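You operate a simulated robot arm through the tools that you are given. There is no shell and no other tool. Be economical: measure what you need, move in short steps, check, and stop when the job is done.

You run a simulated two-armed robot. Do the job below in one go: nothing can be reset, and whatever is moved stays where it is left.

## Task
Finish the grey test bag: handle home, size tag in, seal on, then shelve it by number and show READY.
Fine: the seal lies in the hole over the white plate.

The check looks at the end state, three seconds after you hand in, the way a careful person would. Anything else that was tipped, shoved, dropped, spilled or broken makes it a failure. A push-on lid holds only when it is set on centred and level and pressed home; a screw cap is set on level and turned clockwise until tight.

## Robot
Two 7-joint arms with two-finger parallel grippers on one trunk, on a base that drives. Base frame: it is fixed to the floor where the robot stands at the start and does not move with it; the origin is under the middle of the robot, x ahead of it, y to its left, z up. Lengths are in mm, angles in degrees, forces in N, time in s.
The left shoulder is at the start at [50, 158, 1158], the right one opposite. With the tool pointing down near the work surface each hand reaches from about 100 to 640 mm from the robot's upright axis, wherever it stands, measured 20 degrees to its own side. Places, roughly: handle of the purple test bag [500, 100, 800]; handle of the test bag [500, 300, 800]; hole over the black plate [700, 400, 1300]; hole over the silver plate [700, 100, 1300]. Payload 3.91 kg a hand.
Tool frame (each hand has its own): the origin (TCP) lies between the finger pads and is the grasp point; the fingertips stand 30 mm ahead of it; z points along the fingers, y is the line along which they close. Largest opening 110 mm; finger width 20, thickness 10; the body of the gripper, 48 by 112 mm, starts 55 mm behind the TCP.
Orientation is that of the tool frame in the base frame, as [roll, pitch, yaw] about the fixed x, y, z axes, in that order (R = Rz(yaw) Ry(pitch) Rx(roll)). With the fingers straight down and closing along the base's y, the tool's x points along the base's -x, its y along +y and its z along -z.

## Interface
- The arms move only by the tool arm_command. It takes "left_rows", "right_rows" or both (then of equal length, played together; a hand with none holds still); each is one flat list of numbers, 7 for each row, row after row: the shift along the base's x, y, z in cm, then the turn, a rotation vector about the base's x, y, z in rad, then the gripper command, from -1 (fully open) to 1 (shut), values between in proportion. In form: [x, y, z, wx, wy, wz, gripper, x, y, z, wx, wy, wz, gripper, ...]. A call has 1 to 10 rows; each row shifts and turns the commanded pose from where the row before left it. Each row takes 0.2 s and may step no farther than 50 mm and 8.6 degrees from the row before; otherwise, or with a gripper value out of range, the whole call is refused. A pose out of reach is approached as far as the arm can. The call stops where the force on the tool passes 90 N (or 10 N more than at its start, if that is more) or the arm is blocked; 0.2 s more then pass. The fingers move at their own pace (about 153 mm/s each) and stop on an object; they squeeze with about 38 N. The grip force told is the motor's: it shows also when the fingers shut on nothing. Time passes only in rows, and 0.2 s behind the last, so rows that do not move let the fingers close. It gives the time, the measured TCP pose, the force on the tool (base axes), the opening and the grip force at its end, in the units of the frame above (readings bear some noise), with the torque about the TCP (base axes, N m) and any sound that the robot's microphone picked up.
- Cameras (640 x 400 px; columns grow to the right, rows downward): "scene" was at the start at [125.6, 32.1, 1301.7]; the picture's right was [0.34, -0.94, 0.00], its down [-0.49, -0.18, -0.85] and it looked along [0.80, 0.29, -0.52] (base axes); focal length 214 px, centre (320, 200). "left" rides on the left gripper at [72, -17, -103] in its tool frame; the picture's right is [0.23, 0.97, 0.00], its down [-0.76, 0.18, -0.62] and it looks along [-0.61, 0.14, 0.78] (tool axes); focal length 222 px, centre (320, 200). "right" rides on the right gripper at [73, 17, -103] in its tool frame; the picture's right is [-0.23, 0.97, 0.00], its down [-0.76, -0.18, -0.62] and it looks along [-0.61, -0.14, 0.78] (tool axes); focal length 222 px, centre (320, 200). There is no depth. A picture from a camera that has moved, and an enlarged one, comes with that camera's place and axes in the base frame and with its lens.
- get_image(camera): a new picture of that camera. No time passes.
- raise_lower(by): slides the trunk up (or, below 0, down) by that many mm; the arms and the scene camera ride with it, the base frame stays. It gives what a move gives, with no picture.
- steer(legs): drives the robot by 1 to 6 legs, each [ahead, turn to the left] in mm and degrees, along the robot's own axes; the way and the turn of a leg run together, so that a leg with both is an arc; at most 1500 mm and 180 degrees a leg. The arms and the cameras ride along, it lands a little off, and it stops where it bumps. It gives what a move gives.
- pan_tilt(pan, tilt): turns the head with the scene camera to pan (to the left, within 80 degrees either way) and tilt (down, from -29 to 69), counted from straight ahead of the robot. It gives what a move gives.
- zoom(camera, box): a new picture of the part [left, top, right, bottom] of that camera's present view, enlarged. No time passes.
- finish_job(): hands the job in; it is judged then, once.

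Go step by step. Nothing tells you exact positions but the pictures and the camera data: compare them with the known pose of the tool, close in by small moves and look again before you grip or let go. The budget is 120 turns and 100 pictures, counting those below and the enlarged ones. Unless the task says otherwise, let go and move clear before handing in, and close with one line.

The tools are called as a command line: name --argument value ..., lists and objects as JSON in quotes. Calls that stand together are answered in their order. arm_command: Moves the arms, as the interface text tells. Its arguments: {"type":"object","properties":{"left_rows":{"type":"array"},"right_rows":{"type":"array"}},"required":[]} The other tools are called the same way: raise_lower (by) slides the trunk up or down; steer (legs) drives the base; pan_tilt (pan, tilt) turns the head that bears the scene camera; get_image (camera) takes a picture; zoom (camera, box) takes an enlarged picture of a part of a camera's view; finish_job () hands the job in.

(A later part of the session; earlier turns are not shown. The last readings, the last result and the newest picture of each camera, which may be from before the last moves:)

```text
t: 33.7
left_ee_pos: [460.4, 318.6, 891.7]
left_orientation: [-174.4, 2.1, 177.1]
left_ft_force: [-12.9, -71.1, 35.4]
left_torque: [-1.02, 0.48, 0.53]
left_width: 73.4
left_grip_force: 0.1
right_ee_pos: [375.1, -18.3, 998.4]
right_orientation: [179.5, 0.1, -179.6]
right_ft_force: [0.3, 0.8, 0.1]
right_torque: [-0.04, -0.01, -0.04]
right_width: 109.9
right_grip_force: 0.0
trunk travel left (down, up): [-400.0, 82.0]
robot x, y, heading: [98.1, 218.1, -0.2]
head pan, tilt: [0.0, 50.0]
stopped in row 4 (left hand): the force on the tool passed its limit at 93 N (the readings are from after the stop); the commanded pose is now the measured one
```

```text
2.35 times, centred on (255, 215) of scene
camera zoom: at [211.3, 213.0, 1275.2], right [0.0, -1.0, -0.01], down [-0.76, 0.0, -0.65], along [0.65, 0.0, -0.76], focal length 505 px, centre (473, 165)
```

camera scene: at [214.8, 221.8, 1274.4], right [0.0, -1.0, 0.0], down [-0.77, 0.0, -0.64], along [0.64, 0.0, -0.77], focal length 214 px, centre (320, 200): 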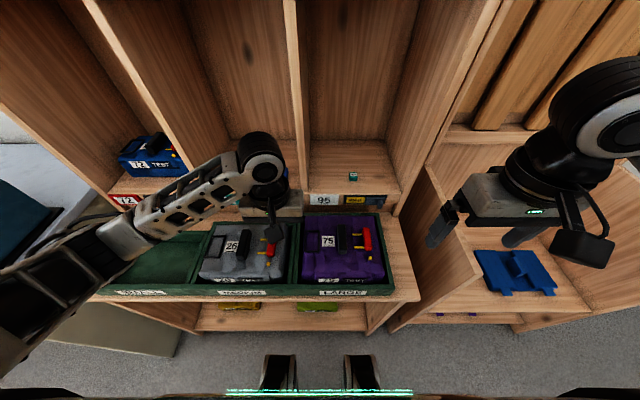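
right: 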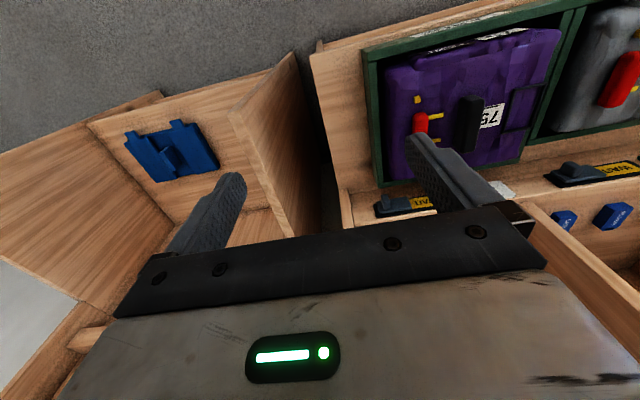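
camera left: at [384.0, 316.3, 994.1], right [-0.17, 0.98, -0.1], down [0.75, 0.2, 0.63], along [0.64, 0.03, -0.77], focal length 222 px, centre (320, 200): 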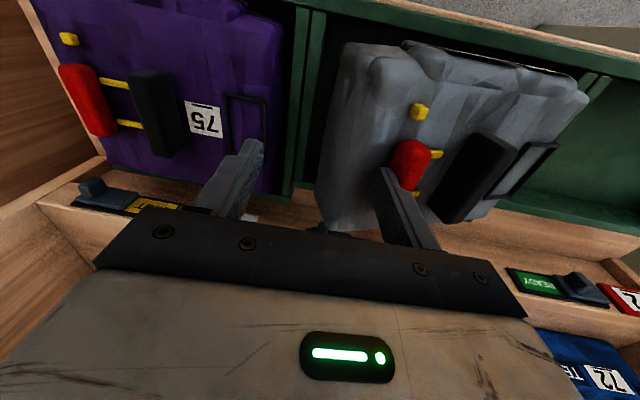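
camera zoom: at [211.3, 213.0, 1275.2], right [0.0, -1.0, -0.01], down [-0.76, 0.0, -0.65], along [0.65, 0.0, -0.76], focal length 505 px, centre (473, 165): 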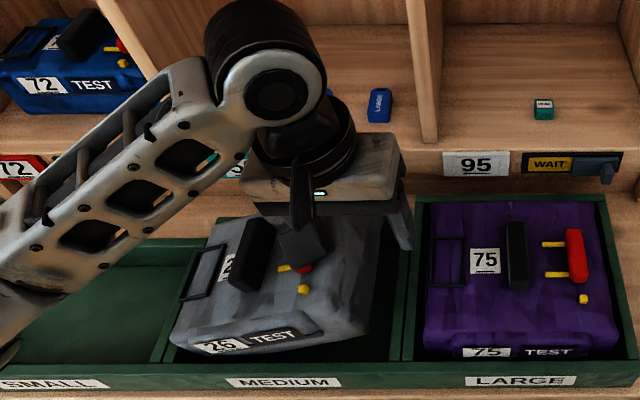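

arm_command --left_rows '[0, -0.4, -1, 0, 0, 0, 0.33, 0, -0.4, -1, 0, 0, 0, 0.33, 0, -0.4, -1, 0, 0, 0, 0.33]'

get_image --camera "left"

```text
t: 34.5
left_ee_pos: [463.3, 325.6, 853.3]
left_orientation: [-176.5, 1.4, 178.3]
left_ft_force: [0.8, -21.1, 1.0]
left_torque: [-0.63, 0.0, 0.13]
left_width: 26.2
left_grip_force: 0.0
right_ee_pos: [377.8, -14.0, 997.4]
right_orientation: [179.9, 0.1, -179.6]
right_ft_force: [0.1, 0.4, 0.5]
right_torque: [0.02, -0.02, -0.02]
right_width: 110.0
right_grip_force: 0.0
trunk travel left (down, up): [-400.0, 82.0]
robot x, y, heading: [97.5, 217.1, -0.1]
head pan, tilt: [0.0, 50.0]
```

```text
58 pictures are left
camera left: at [389.0, 316.1, 956.7], right [-0.2, 0.98, -0.06], down [0.75, 0.19, 0.63], along [0.63, 0.08, -0.78], focal length 222 px, centre (320, 200)
```

left: 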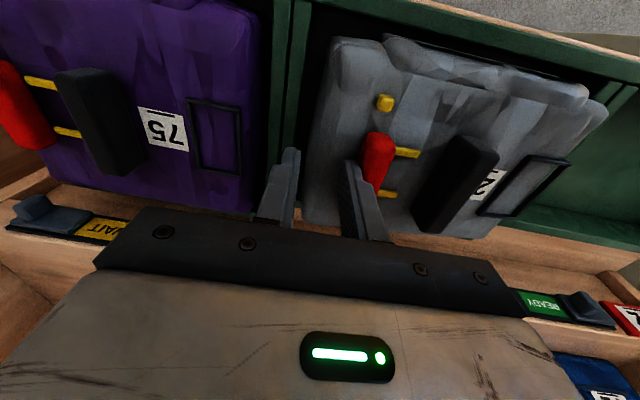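

arm_command --left_rows '[0, -0.4, -1, 0, 0, 0, 0.6, 0, -0.4, -0.8, 0, 0, 0, 0.8, 0, -0.5, 0, 0, 0, 0, 1, 0, -0.3, 0, 0, 0, 0, 1]'

get_image --camera "left"

```text
t: 35.5
left_ee_pos: [462.8, 309.9, 838.0]
left_orientation: [-176.6, 1.2, 178.5]
left_ft_force: [-0.5, 0.1, 0.3]
left_torque: [0.01, -0.02, 0.01]
left_width: 0.1
left_grip_force: 37.0
right_ee_pos: [377.6, -13.9, 999.0]
right_orientation: [-180.0, 0.0, -179.6]
right_ft_force: [-0.3, 0.0, 0.7]
right_torque: [0.0, 0.02, 0.03]
right_width: 109.7
right_grip_force: 0.0
trunk travel left (down, up): [-400.0, 82.0]
robot x, y, heading: [96.2, 222.0, -0.1]
head pan, tilt: [0.0, 50.0]
```

```text
57 pictures are left
camera left: at [389.2, 301.1, 939.9], right [-0.2, 0.98, -0.06], down [0.75, 0.19, 0.63], along [0.63, 0.08, -0.78], focal length 222 px, centre (320, 200)
```

left: 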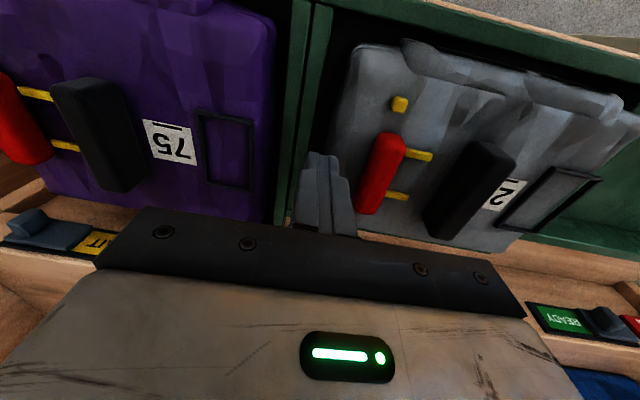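

arm_command --left_rows '[0, 0, 3, 0.02, 0.007, 0.009, 1, 0, 0, 3, 0.02, 0.007, 0.009, 1, 0, 0, 3, 0.019, 0.007, 0.008, 1, 0, 4, 1, 0, 0, 0, 1, 0, 0, 0, 0, 0, 0, -1]'

get_image --camera "left"

zoom --camera "scene" --box '[180, 130, 330, 300]'

```text
t: 36.7
left_ee_pos: [465.1, 350.5, 934.6]
left_orientation: [-180.0, -0.1, 179.8]
left_ft_force: [-0.5, 1.8, -0.1]
left_torque: [-0.02, -0.04, 0.03]
left_width: 110.0
left_grip_force: 0.0
right_ee_pos: [378.2, -12.9, 999.5]
right_orientation: [180.0, 0.0, -179.6]
right_ft_force: [-0.5, -0.1, 0.6]
right_torque: [0.0, 0.01, 0.02]
right_width: 109.9
right_grip_force: 0.1
trunk travel left (down, up): [-400.0, 82.0]
robot x, y, heading: [97.2, 219.9, -0.1]
head pan, tilt: [0.0, 50.0]
```

```text
56 pictures are left
camera left: at [393.7, 333.5, 1039.0], right [-0.22, 0.97, 0.0], down [0.76, 0.17, 0.62], along [0.61, 0.14, -0.78], focal length 222 px, centre (320, 200)
```

left: 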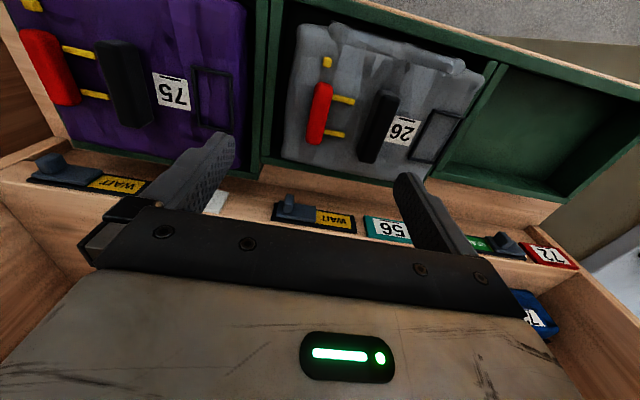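

```text
2.35 times, centred on (255, 215) of scene
camera zoom: at [214.5, 220.5, 1274.4], right [0.0, -1.0, 0.0], down [-0.77, 0.0, -0.64], along [0.64, 0.0, -0.77], focal length 505 px, centre (473, 165)
```

zoom: 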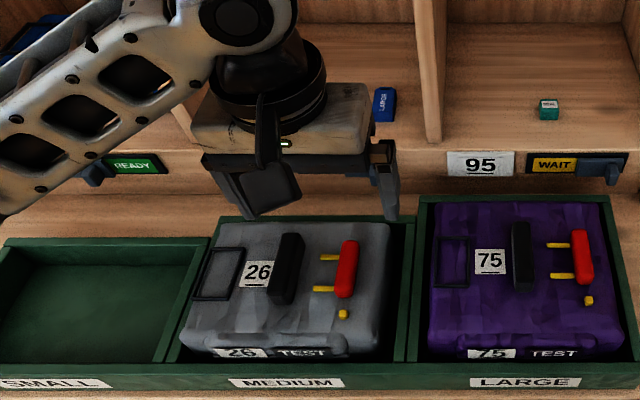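

arm_command --left_rows '[0, 3, -2, 0, 0, 0, -1, -0.1, 0, -4, 0, 0, 0, -1, 0, 0, -2.3, 0, 0, 0, -1]'

get_image --camera "left"

```text
t: 37.5
left_ee_pos: [464.0, 381.1, 854.5]
left_orientation: [-180.0, 0.0, 179.9]
left_ft_force: [0.3, -0.2, 0.5]
left_torque: [-0.03, -0.02, 0.0]
left_width: 110.0
left_grip_force: 0.0
right_ee_pos: [377.6, -12.1, 999.4]
right_orientation: [-179.9, 0.0, -179.6]
right_ft_force: [0.6, -0.4, -0.6]
right_torque: [-0.01, -0.05, 0.0]
right_width: 110.0
right_grip_force: 0.1
trunk travel left (down, up): [-400.0, 82.0]
robot x, y, heading: [94.3, 218.7, 0.2]
head pan, tilt: [0.0, 50.0]
```

```text
54 pictures are left
camera left: at [392.0, 363.1, 957.4], right [-0.22, 0.97, 0.0], down [0.76, 0.18, 0.62], along [0.61, 0.14, -0.78], focal length 222 px, centre (320, 200)
```

left: 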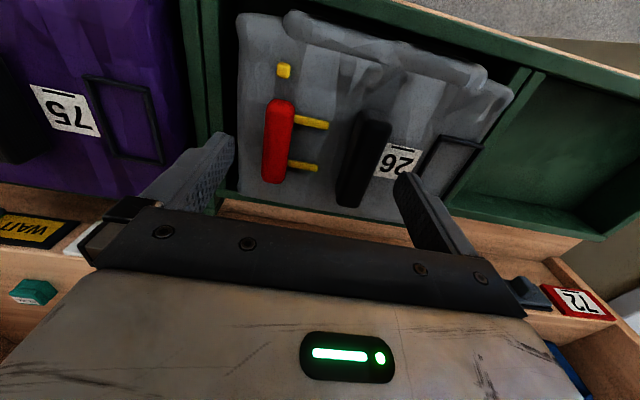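

arm_command --left_rows '[0, 0, -2.3, 0, 0, 0, -1, 0, 0, 0, 0, 0, 0, -0.5, 0, 0, 0, 0, 0, 0, -0.3, 0, 0, 0, 0, 0, 0, -0.1, 0, 0, 0, 0, 0, 0, 0]'

get_image --camera "left"

```text
t: 38.7
left_ee_pos: [462.6, 380.0, 829.3]
left_orientation: [179.9, -0.1, 179.8]
left_ft_force: [-0.2, 2.9, -0.5]
left_torque: [0.82, -0.45, 0.24]
left_width: 79.6
left_grip_force: 38.2
right_ee_pos: [377.8, -12.7, 998.7]
right_orientation: [180.0, 0.0, -179.6]
right_ft_force: [0.2, -0.3, -0.2]
right_torque: [-0.02, -0.02, 0.02]
right_width: 110.3
right_grip_force: 0.2
trunk travel left (down, up): [-400.0, 82.0]
robot x, y, heading: [97.8, 217.5, 0.2]
head pan, tilt: [0.0, 50.0]
```

```text
53 pictures are left
camera left: at [391.4, 362.0, 933.2], right [-0.22, 0.97, 0.0], down [0.76, 0.17, 0.62], along [0.61, 0.14, -0.78], focal length 222 px, centre (320, 200)
```

left: 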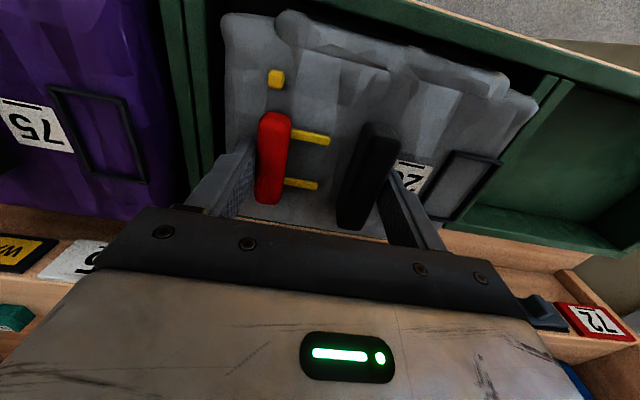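

zoom --camera "left" --box '[230, 50, 390, 230]'

pan_tilt --pan 62 --tilt 20

get_image --camera "scene"

```text
2.22 times, centred on (310, 140) of left
camera zoom: at [391.4, 362.0, 933.2], right [-0.22, 0.97, 0.0], down [0.76, 0.17, 0.62], along [0.61, 0.14, -0.78], focal length 494 px, centre (342, 333)
```

zoom: 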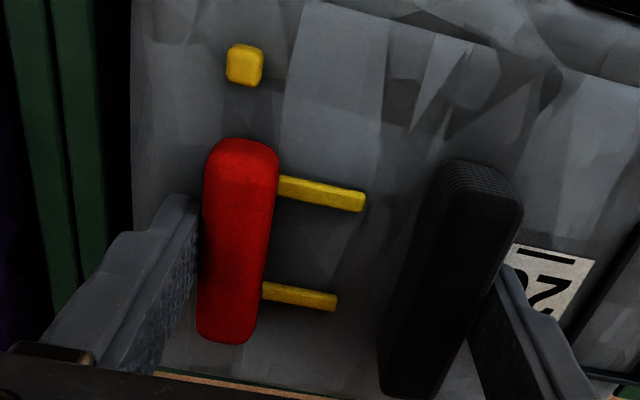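

```text
t: 40.0
left_ee_pos: [463.5, 378.7, 829.8]
left_orientation: [-180.0, -0.2, 179.8]
left_ft_force: [0.1, 1.2, 0.5]
left_torque: [0.24, -0.18, 0.15]
left_width: 79.6
left_grip_force: 37.7
right_ee_pos: [378.9, -12.0, 998.4]
right_orientation: [180.0, 0.0, -179.7]
right_ft_force: [0.4, 0.2, -0.3]
right_torque: [-0.02, 0.01, 0.0]
right_width: 110.1
right_grip_force: 0.1
trunk travel left (down, up): [-400.0, 82.0]
robot x, y, heading: [95.0, 219.7, 0.0]
head pan, tilt: [62.0, 20.0]
```

```text
51 pictures are left
camera scene: at [181.5, 303.0, 1319.9], right [0.88, -0.47, 0.0], down [-0.16, -0.3, -0.94], along [0.44, 0.83, -0.34], focal length 214 px, centre (320, 200)
```

scene: 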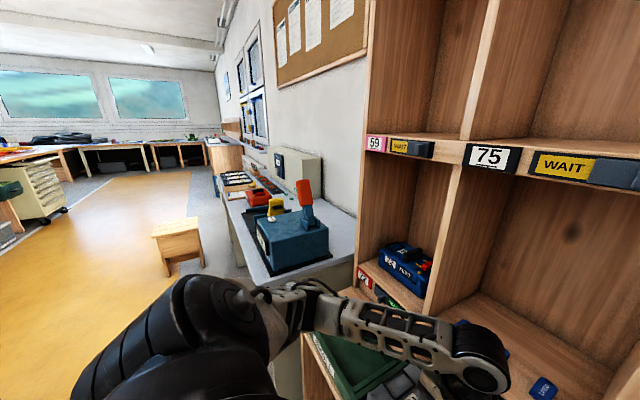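

zoom --camera "scene" --box '[235, 165, 315, 225]'

```text
6.67 times, centred on (275, 195) of scene
camera zoom: at [181.5, 303.0, 1319.9], right [0.88, -0.47, 0.0], down [-0.16, -0.3, -0.94], along [0.44, 0.83, -0.34], focal length 1430 px, centre (620, 233)
```

zoom: 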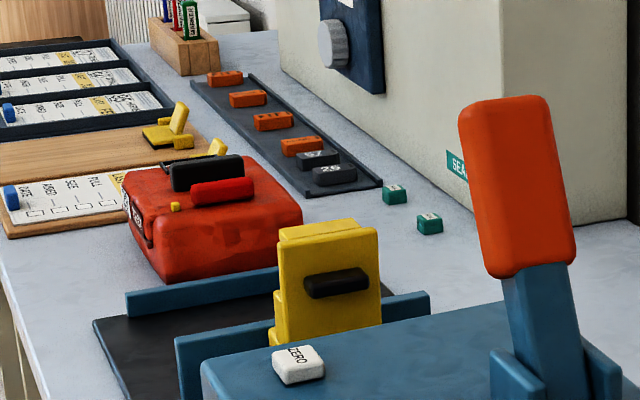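

arm_command --left_rows '[0, 0, 0, 0, 0, 0, -0.75, 0, 0, 0, 0, 0, 0, -0.75, 0, 0, 2.5, 0, 0, 0, -0.75, 0, 0, 2.5, 0, 0, 0, -0.5, 0, 2.7, 0, 0, 0, 0, -0.04, 0, 0, 0, 0, 0, 0, -0.04]'

pan_tilt --pan 0 --tilt 50

get_image --camera "left"

```text
t: 41.5
left_ee_pos: [463.1, 407.4, 880.5]
left_orientation: [-180.0, -0.2, 179.9]
left_ft_force: [0.3, 0.6, -0.4]
left_torque: [0.02, -0.01, 0.02]
left_width: 57.0
left_grip_force: 0.0
right_ee_pos: [378.0, -13.8, 1000.3]
right_orientation: [180.0, 0.0, -179.6]
right_ft_force: [1.0, 0.5, 0.4]
right_torque: [-0.02, -0.03, 0.0]
right_width: 110.1
right_grip_force: 0.0
trunk travel left (down, up): [-400.0, 82.0]
robot x, y, heading: [98.0, 217.7, 0.2]
head pan, tilt: [62.0, 20.0]
```

```text
t: 42.8
left_ee_pos: [463.3, 406.6, 880.2]
left_orientation: [-180.0, -0.1, 179.8]
left_ft_force: [-0.4, -0.5, -0.4]
left_torque: [-0.01, -0.02, -0.01]
left_width: 57.3
left_grip_force: 0.0
right_ee_pos: [378.1, -13.4, 997.8]
right_orientation: [180.0, 0.0, -179.7]
right_ft_force: [-0.4, 0.0, -0.9]
right_torque: [0.02, 0.01, 0.01]
right_width: 110.1
right_grip_force: 0.0
trunk travel left (down, up): [-400.0, 82.0]
robot x, y, heading: [91.5, 221.0, 0.1]
head pan, tilt: [0.0, 50.0]
```

```text
49 pictures are left
camera left: at [391.1, 390.0, 984.3], right [-0.22, 0.97, 0.0], down [0.76, 0.18, 0.62], along [0.61, 0.14, -0.78], focal length 222 px, centre (320, 200)
```

left: 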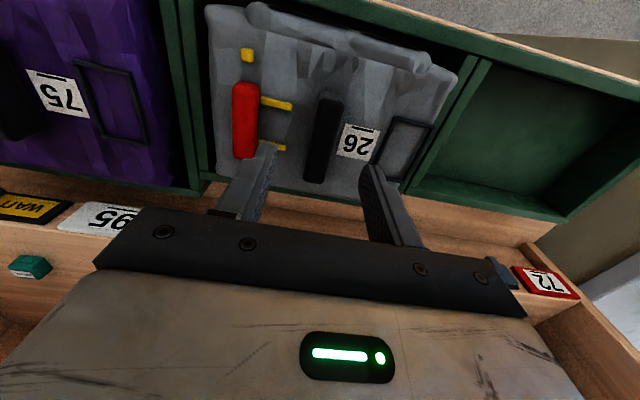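

arm_command --left_rows '[0, 0, -3, 0, 0, 0, -0.04, 0, 0, -2, 0, 0, 0, -0.04, 0, 0, 0, 0, 0, 0, 0.4, 0, 0, 0, 0, 0, 0, 1, 0, 0, 0, 0, 0, 0, 1]' --right_rows '[1.5, 4, 1, 0.1, 0, 0, 0, 1.5, 4, 0, 0.1, 0, 0, 0.5, 1.5, 4, 0, 0.1, 0, 0, 1, 1.5, 4, 0, 0.1, 0, 0, 1, 1.5, 4, 0, 0.1, 0, 0, 1]'

get_image --camera "scene"

```text
t: 44.0
left_ee_pos: [461.6, 407.6, 829.9]
left_orientation: [179.9, -0.2, 179.8]
left_ft_force: [0.4, 3.8, 0.5]
left_torque: [-0.16, -0.14, 0.09]
left_width: 19.8
left_grip_force: 37.8
right_ee_pos: [452.2, 190.1, 1010.2]
right_orientation: [151.2, 0.2, -179.7]
right_ft_force: [0.7, -0.2, 0.6]
right_torque: [-0.01, 0.0, 0.03]
right_width: 0.2
right_grip_force: 37.8
trunk travel left (down, up): [-400.0, 82.0]
robot x, y, heading: [96.2, 221.2, 0.0]
head pan, tilt: [0.0, 50.0]
```

```text
48 pictures are left
camera scene: at [214.6, 221.1, 1274.4], right [0.0, -1.0, 0.0], down [-0.77, 0.0, -0.64], along [0.64, 0.0, -0.77], focal length 214 px, centre (320, 200)
```

scene: 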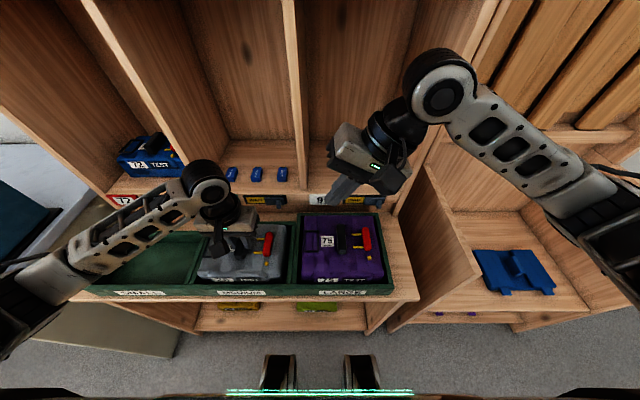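

arm_command --right_rows '[0.2, 2, -2.8, 0.0566, 0, 0, 1, 0.2, 2, -2.8, 0.0566, 0, 0, 1, 0.2, 2, -2.8, 0.0566, 0, 0, 1, 0.2, 2, -2.8, 0.0566, 0, 0, 1, 0.2, 2.2, -2.8, 0.0566, 0, 0, 1]'

get_image --camera "right"

zoom --camera "scene" --box '[190, 150, 390, 300]'

```text
t: 45.2
left_ee_pos: [461.9, 407.9, 829.9]
left_orientation: [179.9, -0.1, 179.8]
left_ft_force: [-0.2, 0.6, -0.4]
left_torque: [-0.04, -0.27, 0.12]
left_width: 19.7
left_grip_force: 37.8
right_ee_pos: [461.3, 290.5, 868.2]
right_orientation: [135.0, 0.3, -179.7]
right_ft_force: [0.5, 0.2, -0.3]
right_torque: [-0.02, -0.02, 0.02]
right_width: 0.0
right_grip_force: 37.6
trunk travel left (down, up): [-400.0, 82.0]
robot x, y, heading: [96.7, 218.3, 0.0]
head pan, tilt: [0.0, 50.0]
```

```text
47 pictures are left
camera right: at [388.5, 228.4, 952.3], right [0.22, 0.69, 0.69], down [0.76, -0.56, 0.32], along [0.61, 0.45, -0.65], focal length 222 px, centre (320, 200)
```

right: 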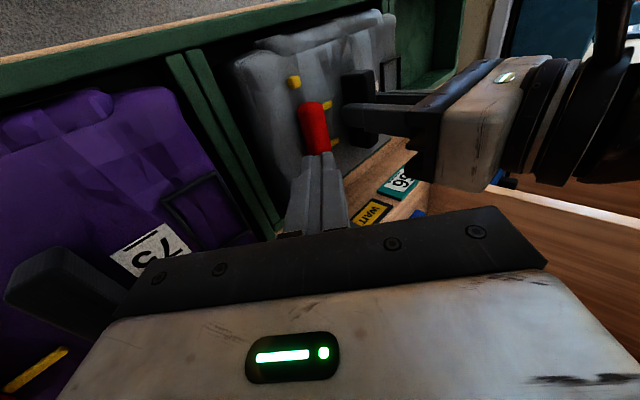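

```text
2.67 times, centred on (290, 225) of scene
camera zoom: at [214.8, 221.0, 1274.4], right [0.0, -1.0, 0.0], down [-0.77, 0.0, -0.64], along [0.64, 0.0, -0.77], focal length 572 px, centre (400, 133)
```

zoom: 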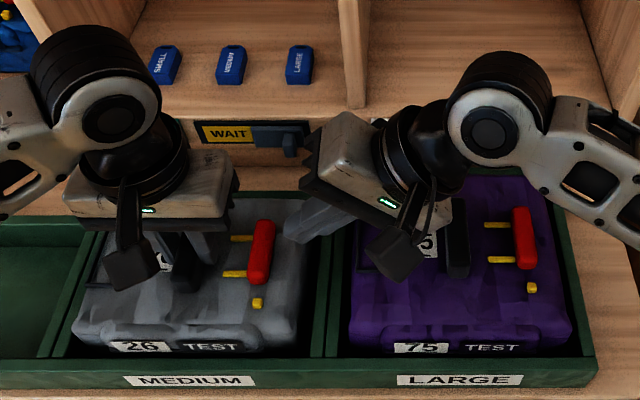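

arm_command --right_rows '[0, 0.3, -2.4, 0, 0, 0, 1, 0, 0.3, -1.8, 0, 0, 0, 1, 0, 0, -0.5, 0, 0, 0, 1]'

zoom --camera "right" --box '[220, 40, 460, 240]'

```text
t: 46.0
left_ee_pos: [462.2, 408.3, 830.8]
left_orientation: [179.9, -0.1, 179.8]
left_ft_force: [1.4, 2.3, -0.8]
left_torque: [-0.05, -0.12, 0.06]
left_width: 19.7
left_grip_force: 38.2
right_ee_pos: [464.2, 295.7, 823.8]
right_orientation: [135.0, 0.3, -179.6]
right_ft_force: [-2.8, -4.0, 10.2]
right_torque: [-0.03, 0.13, 0.0]
right_width: 0.3
right_grip_force: 37.8
trunk travel left (down, up): [-400.0, 82.0]
robot x, y, heading: [96.6, 219.7, 0.1]
head pan, tilt: [0.0, 50.0]
```

```text
2.00 times, centred on (340, 140) of right
camera zoom: at [390.5, 232.9, 907.8], right [0.22, 0.69, 0.69], down [0.76, -0.56, 0.32], along [0.61, 0.46, -0.65], focal length 444 px, centre (280, 320)
```

zoom: 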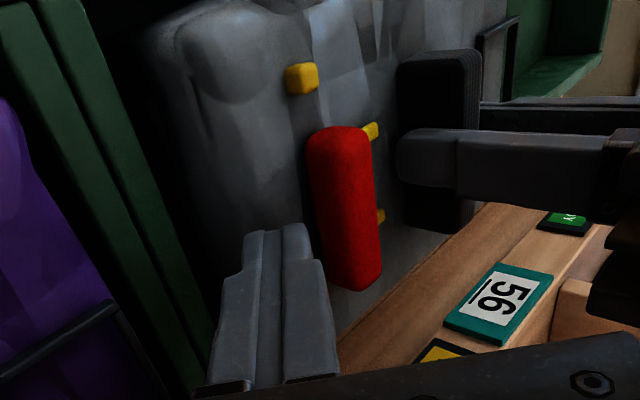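

arm_command --right_rows '[0, 0, 0.4, 0, 0, 0, 1, 0, 0.8, 0, 0, 0, 0, 1, 0, 0.8, 0, 0, 0, 0, 1, 0, 0.4, 0, 0, 0, 0, 1, 0, 0.4, 0, 0, 0, 0, 1, 0, 0.4, 0, 0, 0, 0, 1]'

zoom --camera "right" --box '[220, 40, 460, 240]'

```text
t: 47.4
left_ee_pos: [462.2, 409.9, 830.6]
left_orientation: [179.0, 0.0, -179.7]
left_ft_force: [8.2, 35.1, -6.2]
left_torque: [-0.38, 0.22, -0.13]
left_width: 20.0
left_grip_force: 37.4
right_ee_pos: [464.3, 315.7, 825.7]
right_orientation: [135.9, 0.3, -179.9]
right_ft_force: [-12.4, -65.3, 27.0]
right_torque: [-0.27, 0.17, 0.38]
right_width: 0.0
right_grip_force: 37.6
trunk travel left (down, up): [-400.0, 82.0]
robot x, y, heading: [98.2, 218.8, 0.0]
head pan, tilt: [0.0, 50.0]
```

```text
2.00 times, centred on (340, 140) of right
camera zoom: at [392.1, 254.5, 910.2], right [0.22, 0.7, 0.68], down [0.76, -0.56, 0.33], along [0.61, 0.44, -0.66], focal length 444 px, centre (280, 320)
```

zoom: 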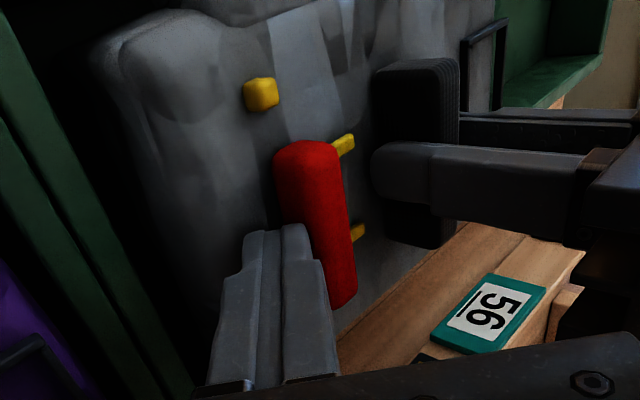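

arm_command --right_rows '[0, -1.5, 0, 0, 0, 0, 1, 0, -1, 1, 0, 0, 0, 1, 0, -1, 3, 0, 0, 0, 1, 0, -3, 3, 0, 0, 0, 1]'

zoom --camera "right" --box '[200, 20, 440, 220]'

zoom --camera "scene" --box '[220, 205, 400, 285]'

```text
t: 48.4
left_ee_pos: [461.3, 405.9, 830.7]
left_orientation: [-179.9, -0.1, 179.6]
left_ft_force: [-0.8, -4.2, 0.4]
left_torque: [0.55, 0.14, 0.04]
left_width: 19.6
left_grip_force: 38.1
right_ee_pos: [462.4, 258.4, 897.1]
right_orientation: [135.0, 0.2, -179.7]
right_ft_force: [-0.5, -0.4, 0.4]
right_torque: [-0.03, 0.03, 0.04]
right_width: 0.0
right_grip_force: 37.9
trunk travel left (down, up): [-400.0, 82.0]
robot x, y, heading: [97.7, 222.6, 0.0]
head pan, tilt: [0.0, 50.0]
```

```text
2.00 times, centred on (320, 120) of right
camera zoom: at [390.5, 195.6, 981.6], right [0.22, 0.69, 0.69], down [0.76, -0.56, 0.32], along [0.61, 0.46, -0.65], focal length 444 px, centre (320, 360)
```

zoom: 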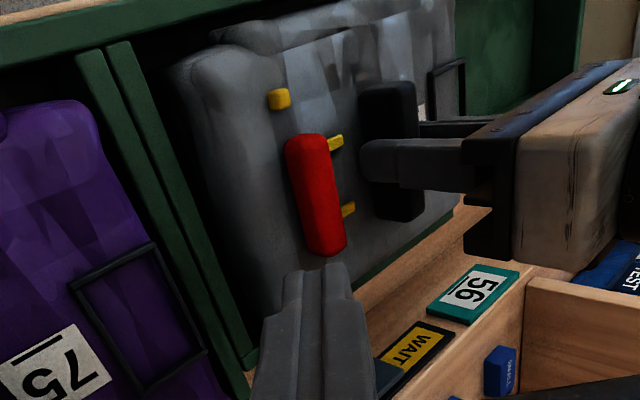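

```text
3.56 times, centred on (310, 245) of scene
camera zoom: at [214.7, 220.4, 1274.3], right [0.0, -1.0, 0.0], down [-0.77, 0.0, -0.64], along [0.64, 0.0, -0.77], focal length 763 px, centre (356, 40)
```

zoom: 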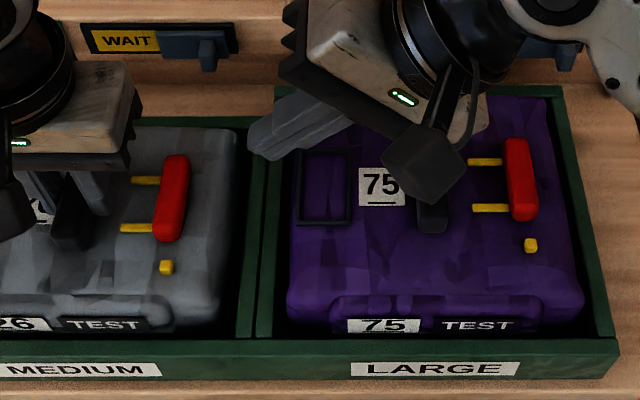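

The measurements show the red handle moved about 6 mm against a hard stop, relative to the stud, and now matches the purple bag's proportions, so it is home. I now release the black grip and go for the MEDIUM tag.

arm_command --left_rows '[0, 0, 0, 0, 0, 0, 0.1, 0, 0, 0, 0, 0, 0, 0.1, 0, 0, 3, 0, 0, 0, 0.1, 0, 0, 4.5, 0, 0, 0, 0.1, 0, 0, 4.5, 0, 0, 0, 0.1, 4, 0, 0, 0, 0, 0, 0.1, 4, 0, 0, 0, 0, 0, 0.1, 4, 0, 0, 0, 0, 0, 0.1]' --right_rows '[-1, -3.1, 1.2, -0.098, 0, 0, 1, -1, -3.1, 1.2, -0.098, 0, 0, 1, -1, -3.1, 1.2, -0.098, 0, 0, 1, -1, -3.1, 1.2, -0.098, 0, 0, 1, -1, -3.1, 1.2, -0.098, 0, 0, 1, -1, -3.1, 1.2, -0.098, 0, 0, 1, -1, -3.1, 1.2, -0.098, 0, 0, 0, -1, -3.1, 1.2, -0.098, 0, 0, -1]'

get_image --camera "left"

zoom --camera "scene" --box '[190, 150, 370, 290]'

```text
t: 50.2
left_ee_pos: [581.2, 408.6, 948.5]
left_orientation: [179.9, -0.1, 179.8]
left_ft_force: [0.5, 0.1, -0.5]
left_torque: [-0.01, 0.0, -0.01]
left_width: 49.5
left_grip_force: 0.0
right_ee_pos: [383.2, 11.2, 990.6]
right_orientation: [-179.9, -0.1, -179.5]
right_ft_force: [0.2, -0.3, -0.3]
right_torque: [0.03, 0.01, -0.01]
right_width: 109.7
right_grip_force: 0.1
trunk travel left (down, up): [-400.0, 82.0]
robot x, y, heading: [93.3, 221.0, 0.2]
head pan, tilt: [0.0, 50.0]
```

```text
41 pictures are left
camera left: at [510.3, 390.4, 1052.8], right [-0.22, 0.97, 0.0], down [0.76, 0.17, 0.62], along [0.61, 0.14, -0.78], focal length 222 px, centre (320, 200)
```

left: 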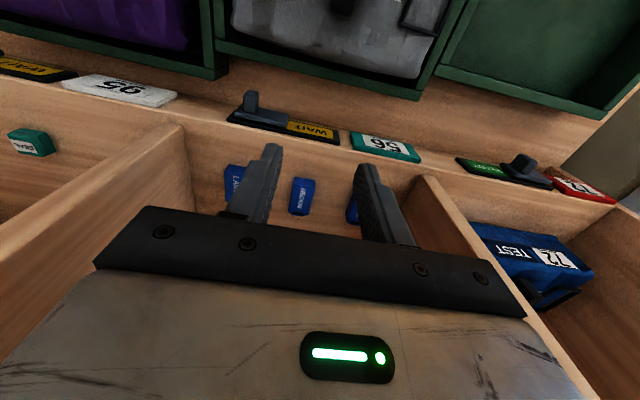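

```text
2.86 times, centred on (280, 220) of scene
camera zoom: at [214.5, 220.4, 1274.4], right [0.0, -1.0, 0.0], down [-0.77, 0.0, -0.64], along [0.64, 0.0, -0.77], focal length 613 px, centre (434, 143)
```

zoom: 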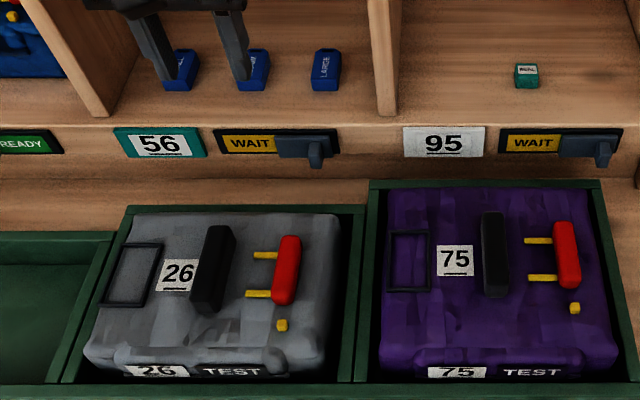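

zoom --camera "scene" --box '[215, 210, 295, 260]'

zoom --camera "scene" --box '[310, 205, 390, 255]'

```text
8.00 times, centred on (255, 235) of scene
camera zoom: at [214.5, 220.4, 1274.4], right [0.0, -1.0, 0.0], down [-0.77, 0.0, -0.64], along [0.64, 0.0, -0.77], focal length 1716 px, centre (840, -80)
```

zoom: 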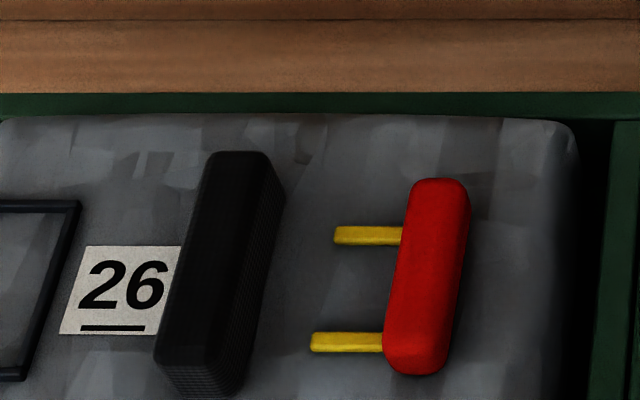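

```text
8.00 times, centred on (350, 230) of scene
camera zoom: at [214.5, 220.4, 1274.4], right [0.0, -1.0, 0.0], down [-0.77, 0.0, -0.64], along [0.64, 0.0, -0.77], focal length 1716 px, centre (80, -40)
```

zoom: 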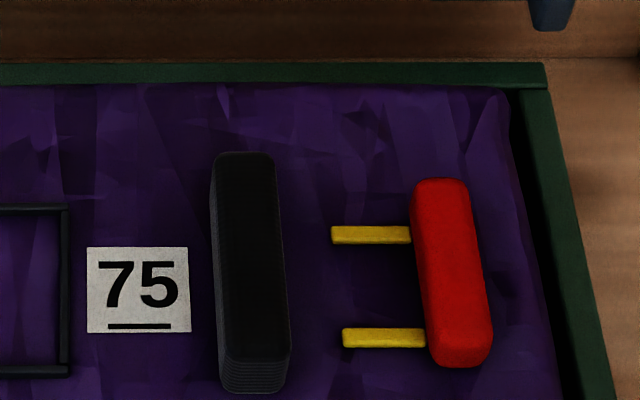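

arm_command --left_rows '[3, -0.2, 0, 0, 0, 0, 0.1, 3, -0.2, 0, 0, 0, 0, 0.1, 3, -0.2, -1, 0, 0, 0, 0.1, 0, 0, -3, 0, 0, 0, 0.1]'

get_image --camera "left"

```text
t: 51.2
left_ee_pos: [673.1, 401.4, 908.6]
left_orientation: [180.0, 0.0, 179.8]
left_ft_force: [-0.6, -0.4, 0.9]
left_torque: [-0.01, 0.01, 0.03]
left_width: 49.5
left_grip_force: 0.0
right_ee_pos: [383.7, 11.0, 989.7]
right_orientation: [-180.0, 0.1, -179.6]
right_ft_force: [-0.6, 0.1, 0.2]
right_torque: [-0.03, 0.02, 0.01]
right_width: 110.0
right_grip_force: 0.1
trunk travel left (down, up): [-400.0, 82.0]
robot x, y, heading: [95.3, 220.2, -0.1]
head pan, tilt: [0.0, 50.0]
```

```text
37 pictures are left
camera left: at [600.8, 384.8, 1012.5], right [-0.22, 0.97, 0.0], down [0.76, 0.17, 0.62], along [0.61, 0.14, -0.78], focal length 222 px, centre (320, 200)
```

left: 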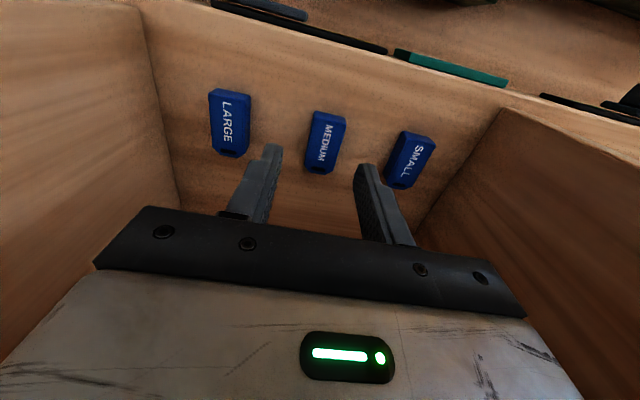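

arm_command --left_rows '[0.1, 0.4, -2, 0, 0, 0, 0.1, 0, 0, -1.5, 0, 0, 0, 0.1, 0, 0, -0.5, 0, 0, 0, 0.1]'

zoom --camera "left" --box '[180, 60, 460, 240]'

```text
t: 52.0
left_ee_pos: [672.7, 405.5, 871.3]
left_orientation: [180.0, -0.2, 179.8]
left_ft_force: [-0.4, -0.5, 0.2]
left_torque: [0.01, 0.01, 0.02]
left_width: 49.6
left_grip_force: 0.1
right_ee_pos: [383.0, 12.5, 991.5]
right_orientation: [-180.0, 0.0, -179.7]
right_ft_force: [0.5, 0.0, -1.1]
right_torque: [-0.02, 0.0, 0.04]
right_width: 110.1
right_grip_force: 0.0
trunk travel left (down, up): [-400.0, 82.0]
robot x, y, heading: [95.7, 224.6, 0.1]
head pan, tilt: [0.0, 50.0]
```

```text
2.22 times, centred on (320, 150) of left
camera zoom: at [601.5, 387.8, 973.3], right [-0.22, 0.97, 0.0], down [0.76, 0.18, 0.62], along [0.61, 0.14, -0.78], focal length 494 px, centre (320, 311)
```

zoom: 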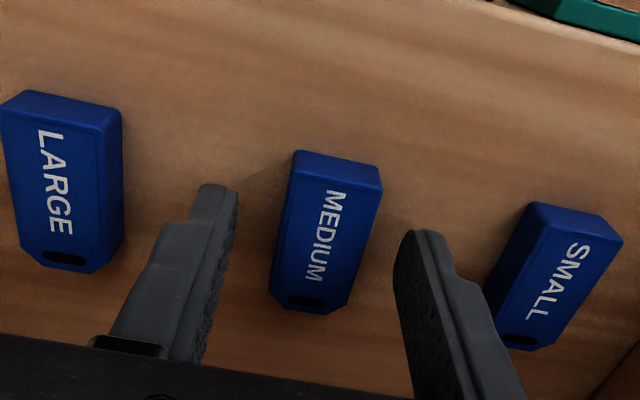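

arm_command --left_rows '[0.2, -0.2, -0.4, 0, 0, 0, 0.1, 0, 0, -0.2, 0, 0, 0, 0.1, 0, 0, 0, 0, 0, 0, 0.5, 0, 0, 0, 0, 0, 0, 1, 0, 0, 0, 0, 0, 0, 1]'

zoom --camera "left" --box '[180, 60, 460, 240]'

```text
t: 53.2
left_ee_pos: [673.7, 401.6, 863.8]
left_orientation: [179.9, 0.0, 179.7]
left_ft_force: [-0.6, 0.5, 0.1]
left_torque: [-0.02, 0.04, 0.01]
left_width: 24.3
left_grip_force: 37.9
right_ee_pos: [383.5, 12.5, 990.0]
right_orientation: [-180.0, 0.0, -179.5]
right_ft_force: [0.1, 0.8, 0.5]
right_torque: [0.01, 0.0, 0.02]
right_width: 110.0
right_grip_force: 0.1
trunk travel left (down, up): [-400.0, 82.0]
robot x, y, heading: [95.2, 217.8, -0.1]
head pan, tilt: [0.0, 50.0]
```

```text
2.22 times, centred on (320, 150) of left
camera zoom: at [602.9, 385.8, 967.2], right [-0.22, 0.97, 0.0], down [0.76, 0.18, 0.62], along [0.61, 0.14, -0.78], focal length 494 px, centre (320, 311)
```

zoom: 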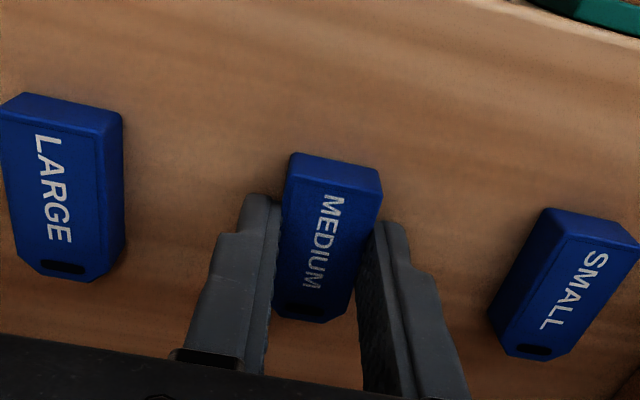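

arm_command --left_rows '[0, 0, 3, 0, 0, 0, 1, 0, 0, 4.5, 0, 0, 0, 1, -4.5, 0, 1, 0, 0, 0, 1, -4.8, 0, 0, 0, 0, 0, 1, -4.8, 0, 0, 0, 0, 0, 1, -3.3, 3, 0, 0, 0, 0, 1, -3.3, 3, 0, 0, 0, 0, 1, 0, 2.1, -2, 0, 0, 0, 1, 0, 0, -1.5, 0, 0, 0, 1, 0, 0, 0, 0, 0, 0, 1]'

get_image --camera "left"

```text
t: 55.4
left_ee_pos: [466.2, 483.3, 914.7]
left_orientation: [180.0, -0.1, 179.8]
left_ft_force: [0.7, -0.3, -0.2]
left_torque: [0.02, 0.01, -0.03]
left_width: 24.2
left_grip_force: 37.4
right_ee_pos: [383.4, 12.9, 989.9]
right_orientation: [-180.0, 0.0, -179.5]
right_ft_force: [0.7, -1.2, -0.7]
right_torque: [0.01, -0.01, 0.0]
right_width: 110.0
right_grip_force: 0.0
trunk travel left (down, up): [-400.0, 82.0]
robot x, y, heading: [94.6, 220.3, -0.1]
head pan, tilt: [0.0, 50.0]
```

```text
34 pictures are left
camera left: at [395.2, 466.8, 1017.4], right [-0.22, 0.97, 0.0], down [0.76, 0.17, 0.62], along [0.61, 0.14, -0.78], focal length 222 px, centre (320, 200)
```

left: 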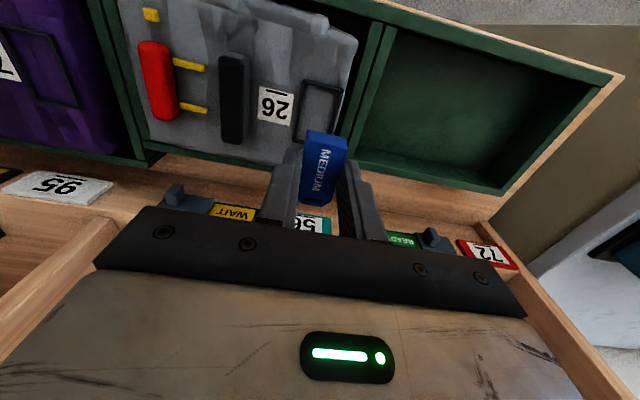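

arm_command --left_rows '[0, 0, -3.5, 0, 0, 0, 1, 0, 0, -3.5, 0, 0, 0, 1]'

zoom --camera "left" --box '[230, 50, 430, 230]'

zoom --camera "scene" --box '[185, 195, 265, 255]'

```text
t: 56.0
left_ee_pos: [467.7, 484.5, 843.8]
left_orientation: [179.9, 0.1, 179.8]
left_ft_force: [-0.1, -0.8, -0.8]
left_torque: [0.01, -0.01, -0.03]
left_width: 24.1
left_grip_force: 37.7
right_ee_pos: [383.1, 12.3, 990.7]
right_orientation: [179.9, 0.0, -179.6]
right_ft_force: [-0.6, 0.5, 0.5]
right_torque: [-0.01, -0.02, -0.01]
right_width: 109.9
right_grip_force: 0.0
trunk travel left (down, up): [-400.0, 82.0]
robot x, y, heading: [94.9, 220.8, 0.3]
head pan, tilt: [0.0, 50.0]
```

```text
2.22 times, centred on (330, 140) of left
camera zoom: at [395.7, 467.0, 948.1], right [-0.22, 0.97, 0.0], down [0.76, 0.17, 0.62], along [0.61, 0.14, -0.78], focal length 494 px, centre (298, 333)
```

zoom: 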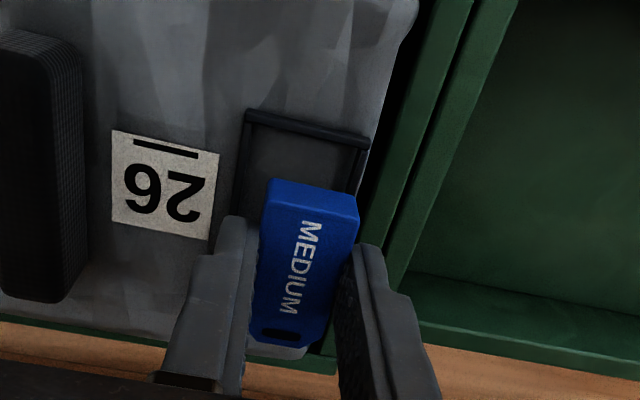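

```text
6.67 times, centred on (225, 225) of scene
camera zoom: at [214.6, 220.8, 1274.5], right [0.0, -1.0, 0.0], down [-0.77, 0.0, -0.64], along [0.64, 0.0, -0.77], focal length 1430 px, centre (953, 33)
```

zoom: 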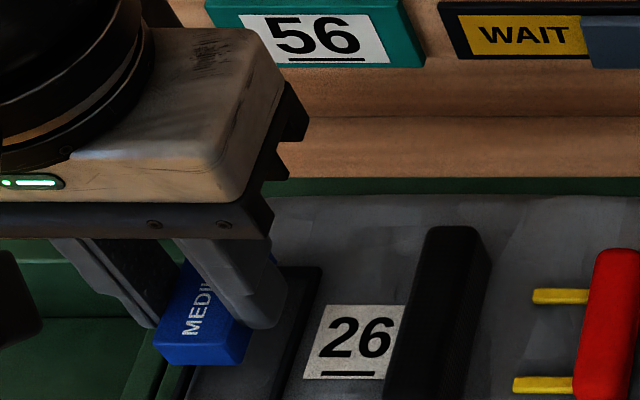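

arm_command --left_rows '[0, -0.2, -0.8, 0, 0, 0, 1, 0, 0, -0.4, 0, 0, 0, 1, 0, 0, -0.3, 0, 0, 0, 1]'

zoom --camera "left" --box '[230, 50, 430, 230]'

```text
t: 56.8
left_ee_pos: [467.7, 483.9, 832.1]
left_orientation: [179.8, 0.3, 179.8]
left_ft_force: [-3.4, 2.4, 22.1]
left_torque: [0.1, -0.43, 0.07]
left_width: 24.2
left_grip_force: 37.5
right_ee_pos: [381.6, 11.6, 991.6]
right_orientation: [180.0, 0.1, -179.6]
right_ft_force: [-0.5, -0.4, 0.0]
right_torque: [0.02, 0.01, 0.01]
right_width: 110.2
right_grip_force: 0.0
trunk travel left (down, up): [-400.0, 82.0]
robot x, y, heading: [95.3, 220.2, -0.0]
head pan, tilt: [0.0, 50.0]
```

```text
2.22 times, centred on (330, 140) of left
camera zoom: at [395.7, 465.4, 935.7], right [-0.23, 0.97, 0.0], down [0.76, 0.18, 0.63], along [0.61, 0.14, -0.78], focal length 494 px, centre (298, 333)
```

zoom: 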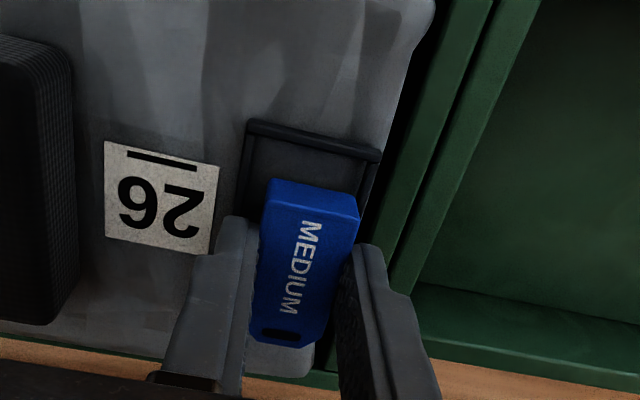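

arm_command --left_rows '[0, 0, 0.7, 0, 0, 0, 1, -0.4, -0.15, 0, 0, 0, 0, 1, 0, 0, -0.4, 0, 0, 0, 1, 0, 0, -0.3, 0, 0, 0, 1, 0, 0, -0.1, 0, 0, 0, 1]'

zoom --camera "left" --box '[230, 50, 430, 230]'

```text
t: 58.0
left_ee_pos: [464.0, 478.8, 829.7]
left_orientation: [-179.9, -0.1, 179.7]
left_ft_force: [-3.1, -0.3, 9.6]
left_torque: [-0.11, 0.17, -0.01]
left_width: 24.5
left_grip_force: 38.1
right_ee_pos: [382.1, 12.3, 991.6]
right_orientation: [-180.0, 0.0, -179.5]
right_ft_force: [0.0, 0.0, -0.2]
right_torque: [0.02, -0.01, 0.0]
right_width: 110.2
right_grip_force: 0.0
trunk travel left (down, up): [-400.0, 82.0]
robot x, y, heading: [96.9, 221.1, 0.1]
head pan, tilt: [0.0, 50.0]
```

```text
2.22 times, centred on (330, 140) of left
camera zoom: at [391.9, 462.6, 933.3], right [-0.22, 0.97, 0.0], down [0.76, 0.17, 0.62], along [0.61, 0.14, -0.78], focal length 494 px, centre (298, 333)
```

zoom: 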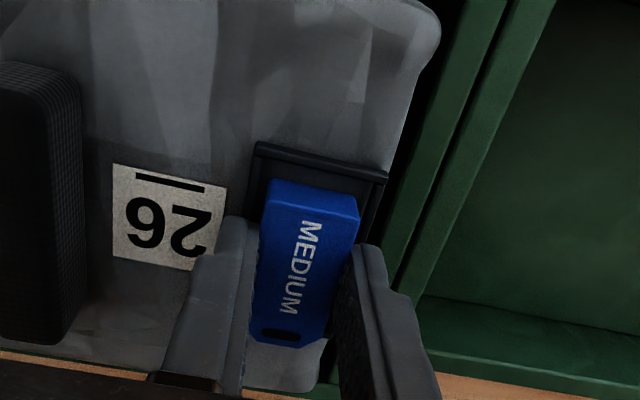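

arm_command --left_rows '[0, 0, 0.2, 0, 0, 0, 1, 0.1, 0.15, 0, 0, 0, 0, 1, 0, 0, -0.2, 0, 0, 0, 1, 0, 0, 0, 0, 0, 0, 0.45, 0, 0, 0, 0, 0, 0, 0.45]'

zoom --camera "left" --box '[230, 50, 430, 230]'

```text
t: 59.2
left_ee_pos: [465.0, 482.2, 829.2]
left_orientation: [179.8, 0.2, 179.9]
left_ft_force: [-2.2, 6.5, 20.0]
left_torque: [-0.04, 0.24, 0.02]
left_width: 29.2
left_grip_force: 0.1
right_ee_pos: [383.4, 12.7, 990.7]
right_orientation: [180.0, 0.2, -179.6]
right_ft_force: [-0.2, -0.3, -0.2]
right_torque: [-0.01, 0.0, 0.0]
right_width: 110.0
right_grip_force: 0.1
trunk travel left (down, up): [-400.0, 82.0]
robot x, y, heading: [95.2, 217.8, 0.4]
head pan, tilt: [0.0, 50.0]
```

```text
2.22 times, centred on (330, 140) of left
camera zoom: at [393.6, 464.3, 933.1], right [-0.23, 0.97, 0.0], down [0.76, 0.18, 0.63], along [0.61, 0.14, -0.78], focal length 494 px, centre (298, 333)
```

zoom: 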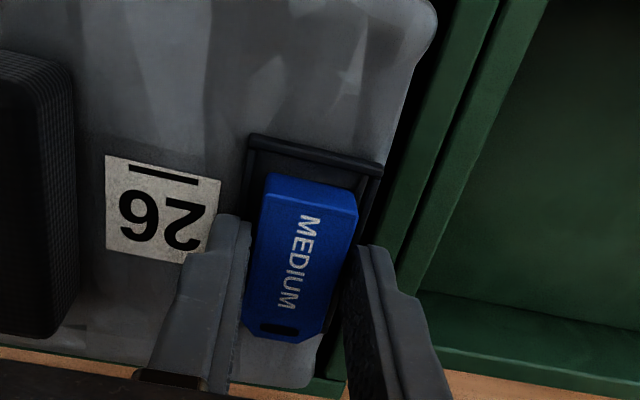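

arm_command --left_rows '[0, 0, 0.5, 0, 0, 0, 0.35, 0, 0, 3, 0, 0, 0, 0.3, 0, 0, 4, 0, 0, 0, 0.3]'

zoom --camera "left" --box '[250, 60, 410, 200]'

```text
t: 60.0
left_ee_pos: [465.9, 480.3, 902.7]
left_orientation: [-179.9, -0.1, 179.8]
left_ft_force: [0.3, 0.3, 0.3]
left_torque: [-0.02, 0.0, -0.05]
left_width: 38.4
left_grip_force: 0.1
right_ee_pos: [382.7, 11.7, 990.6]
right_orientation: [179.9, -0.1, -179.6]
right_ft_force: [0.0, 0.0, -0.1]
right_torque: [0.02, -0.01, 0.03]
right_width: 109.9
right_grip_force: 0.0
trunk travel left (down, up): [-400.0, 82.0]
robot x, y, heading: [96.3, 216.7, -0.0]
head pan, tilt: [0.0, 50.0]
```

```text
2.86 times, centred on (330, 130) of left
camera zoom: at [394.4, 462.9, 1006.1], right [-0.22, 0.97, 0.0], down [0.76, 0.18, 0.62], along [0.61, 0.14, -0.78], focal length 635 px, centre (291, 400)
```

zoom: 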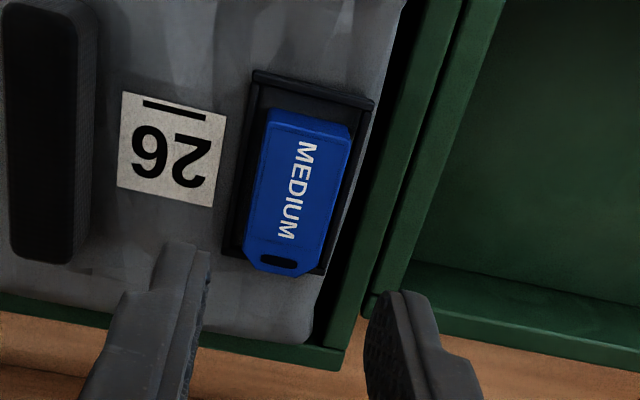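

arm_command --left_rows '[1.5, 0.1, 0, 0, 0, 0, 1, 0, 0, -3, 0, 0, 0, 1, 0, 0, -3, 0, 0, 0, 1, 0, 0, -0.4, 0, 0, 0, 1, 0, 0, -0.2, 0, 0, 0, 1]'

arm_command --left_rows '[0, 0, -0.2, 0, 0, 0, 1, 0, 0, -0.2, 0, 0, 0, 1]'

```text
t: 61.2
left_ee_pos: [480.9, 481.9, 840.9]
left_orientation: [180.0, 0.3, 179.8]
left_ft_force: [-1.3, 2.0, 27.0]
left_torque: [0.06, 0.14, -0.01]
left_width: 0.1
left_grip_force: 37.9
right_ee_pos: [381.6, 12.1, 990.2]
right_orientation: [180.0, 0.1, -179.6]
right_ft_force: [-0.6, 0.1, 1.0]
right_torque: [-0.02, 0.03, 0.02]
right_width: 109.9
right_grip_force: 0.0
trunk travel left (down, up): [-400.0, 82.0]
robot x, y, heading: [97.6, 221.2, 0.4]
head pan, tilt: [0.0, 50.0]
```

```text
t: 61.8
left_ee_pos: [480.9, 482.3, 840.1]
left_orientation: [179.9, 0.8, 179.9]
left_ft_force: [-6.6, 4.3, 58.9]
left_torque: [0.14, 0.58, 0.0]
left_width: 0.0
left_grip_force: 37.9
right_ee_pos: [379.8, 9.9, 992.4]
right_orientation: [179.9, 0.2, -179.6]
right_ft_force: [0.1, 0.2, 1.2]
right_torque: [-0.03, -0.01, 0.03]
right_width: 109.9
right_grip_force: 0.1
trunk travel left (down, up): [-400.0, 82.0]
robot x, y, heading: [95.3, 219.8, 0.0]
head pan, tilt: [0.0, 50.0]
```

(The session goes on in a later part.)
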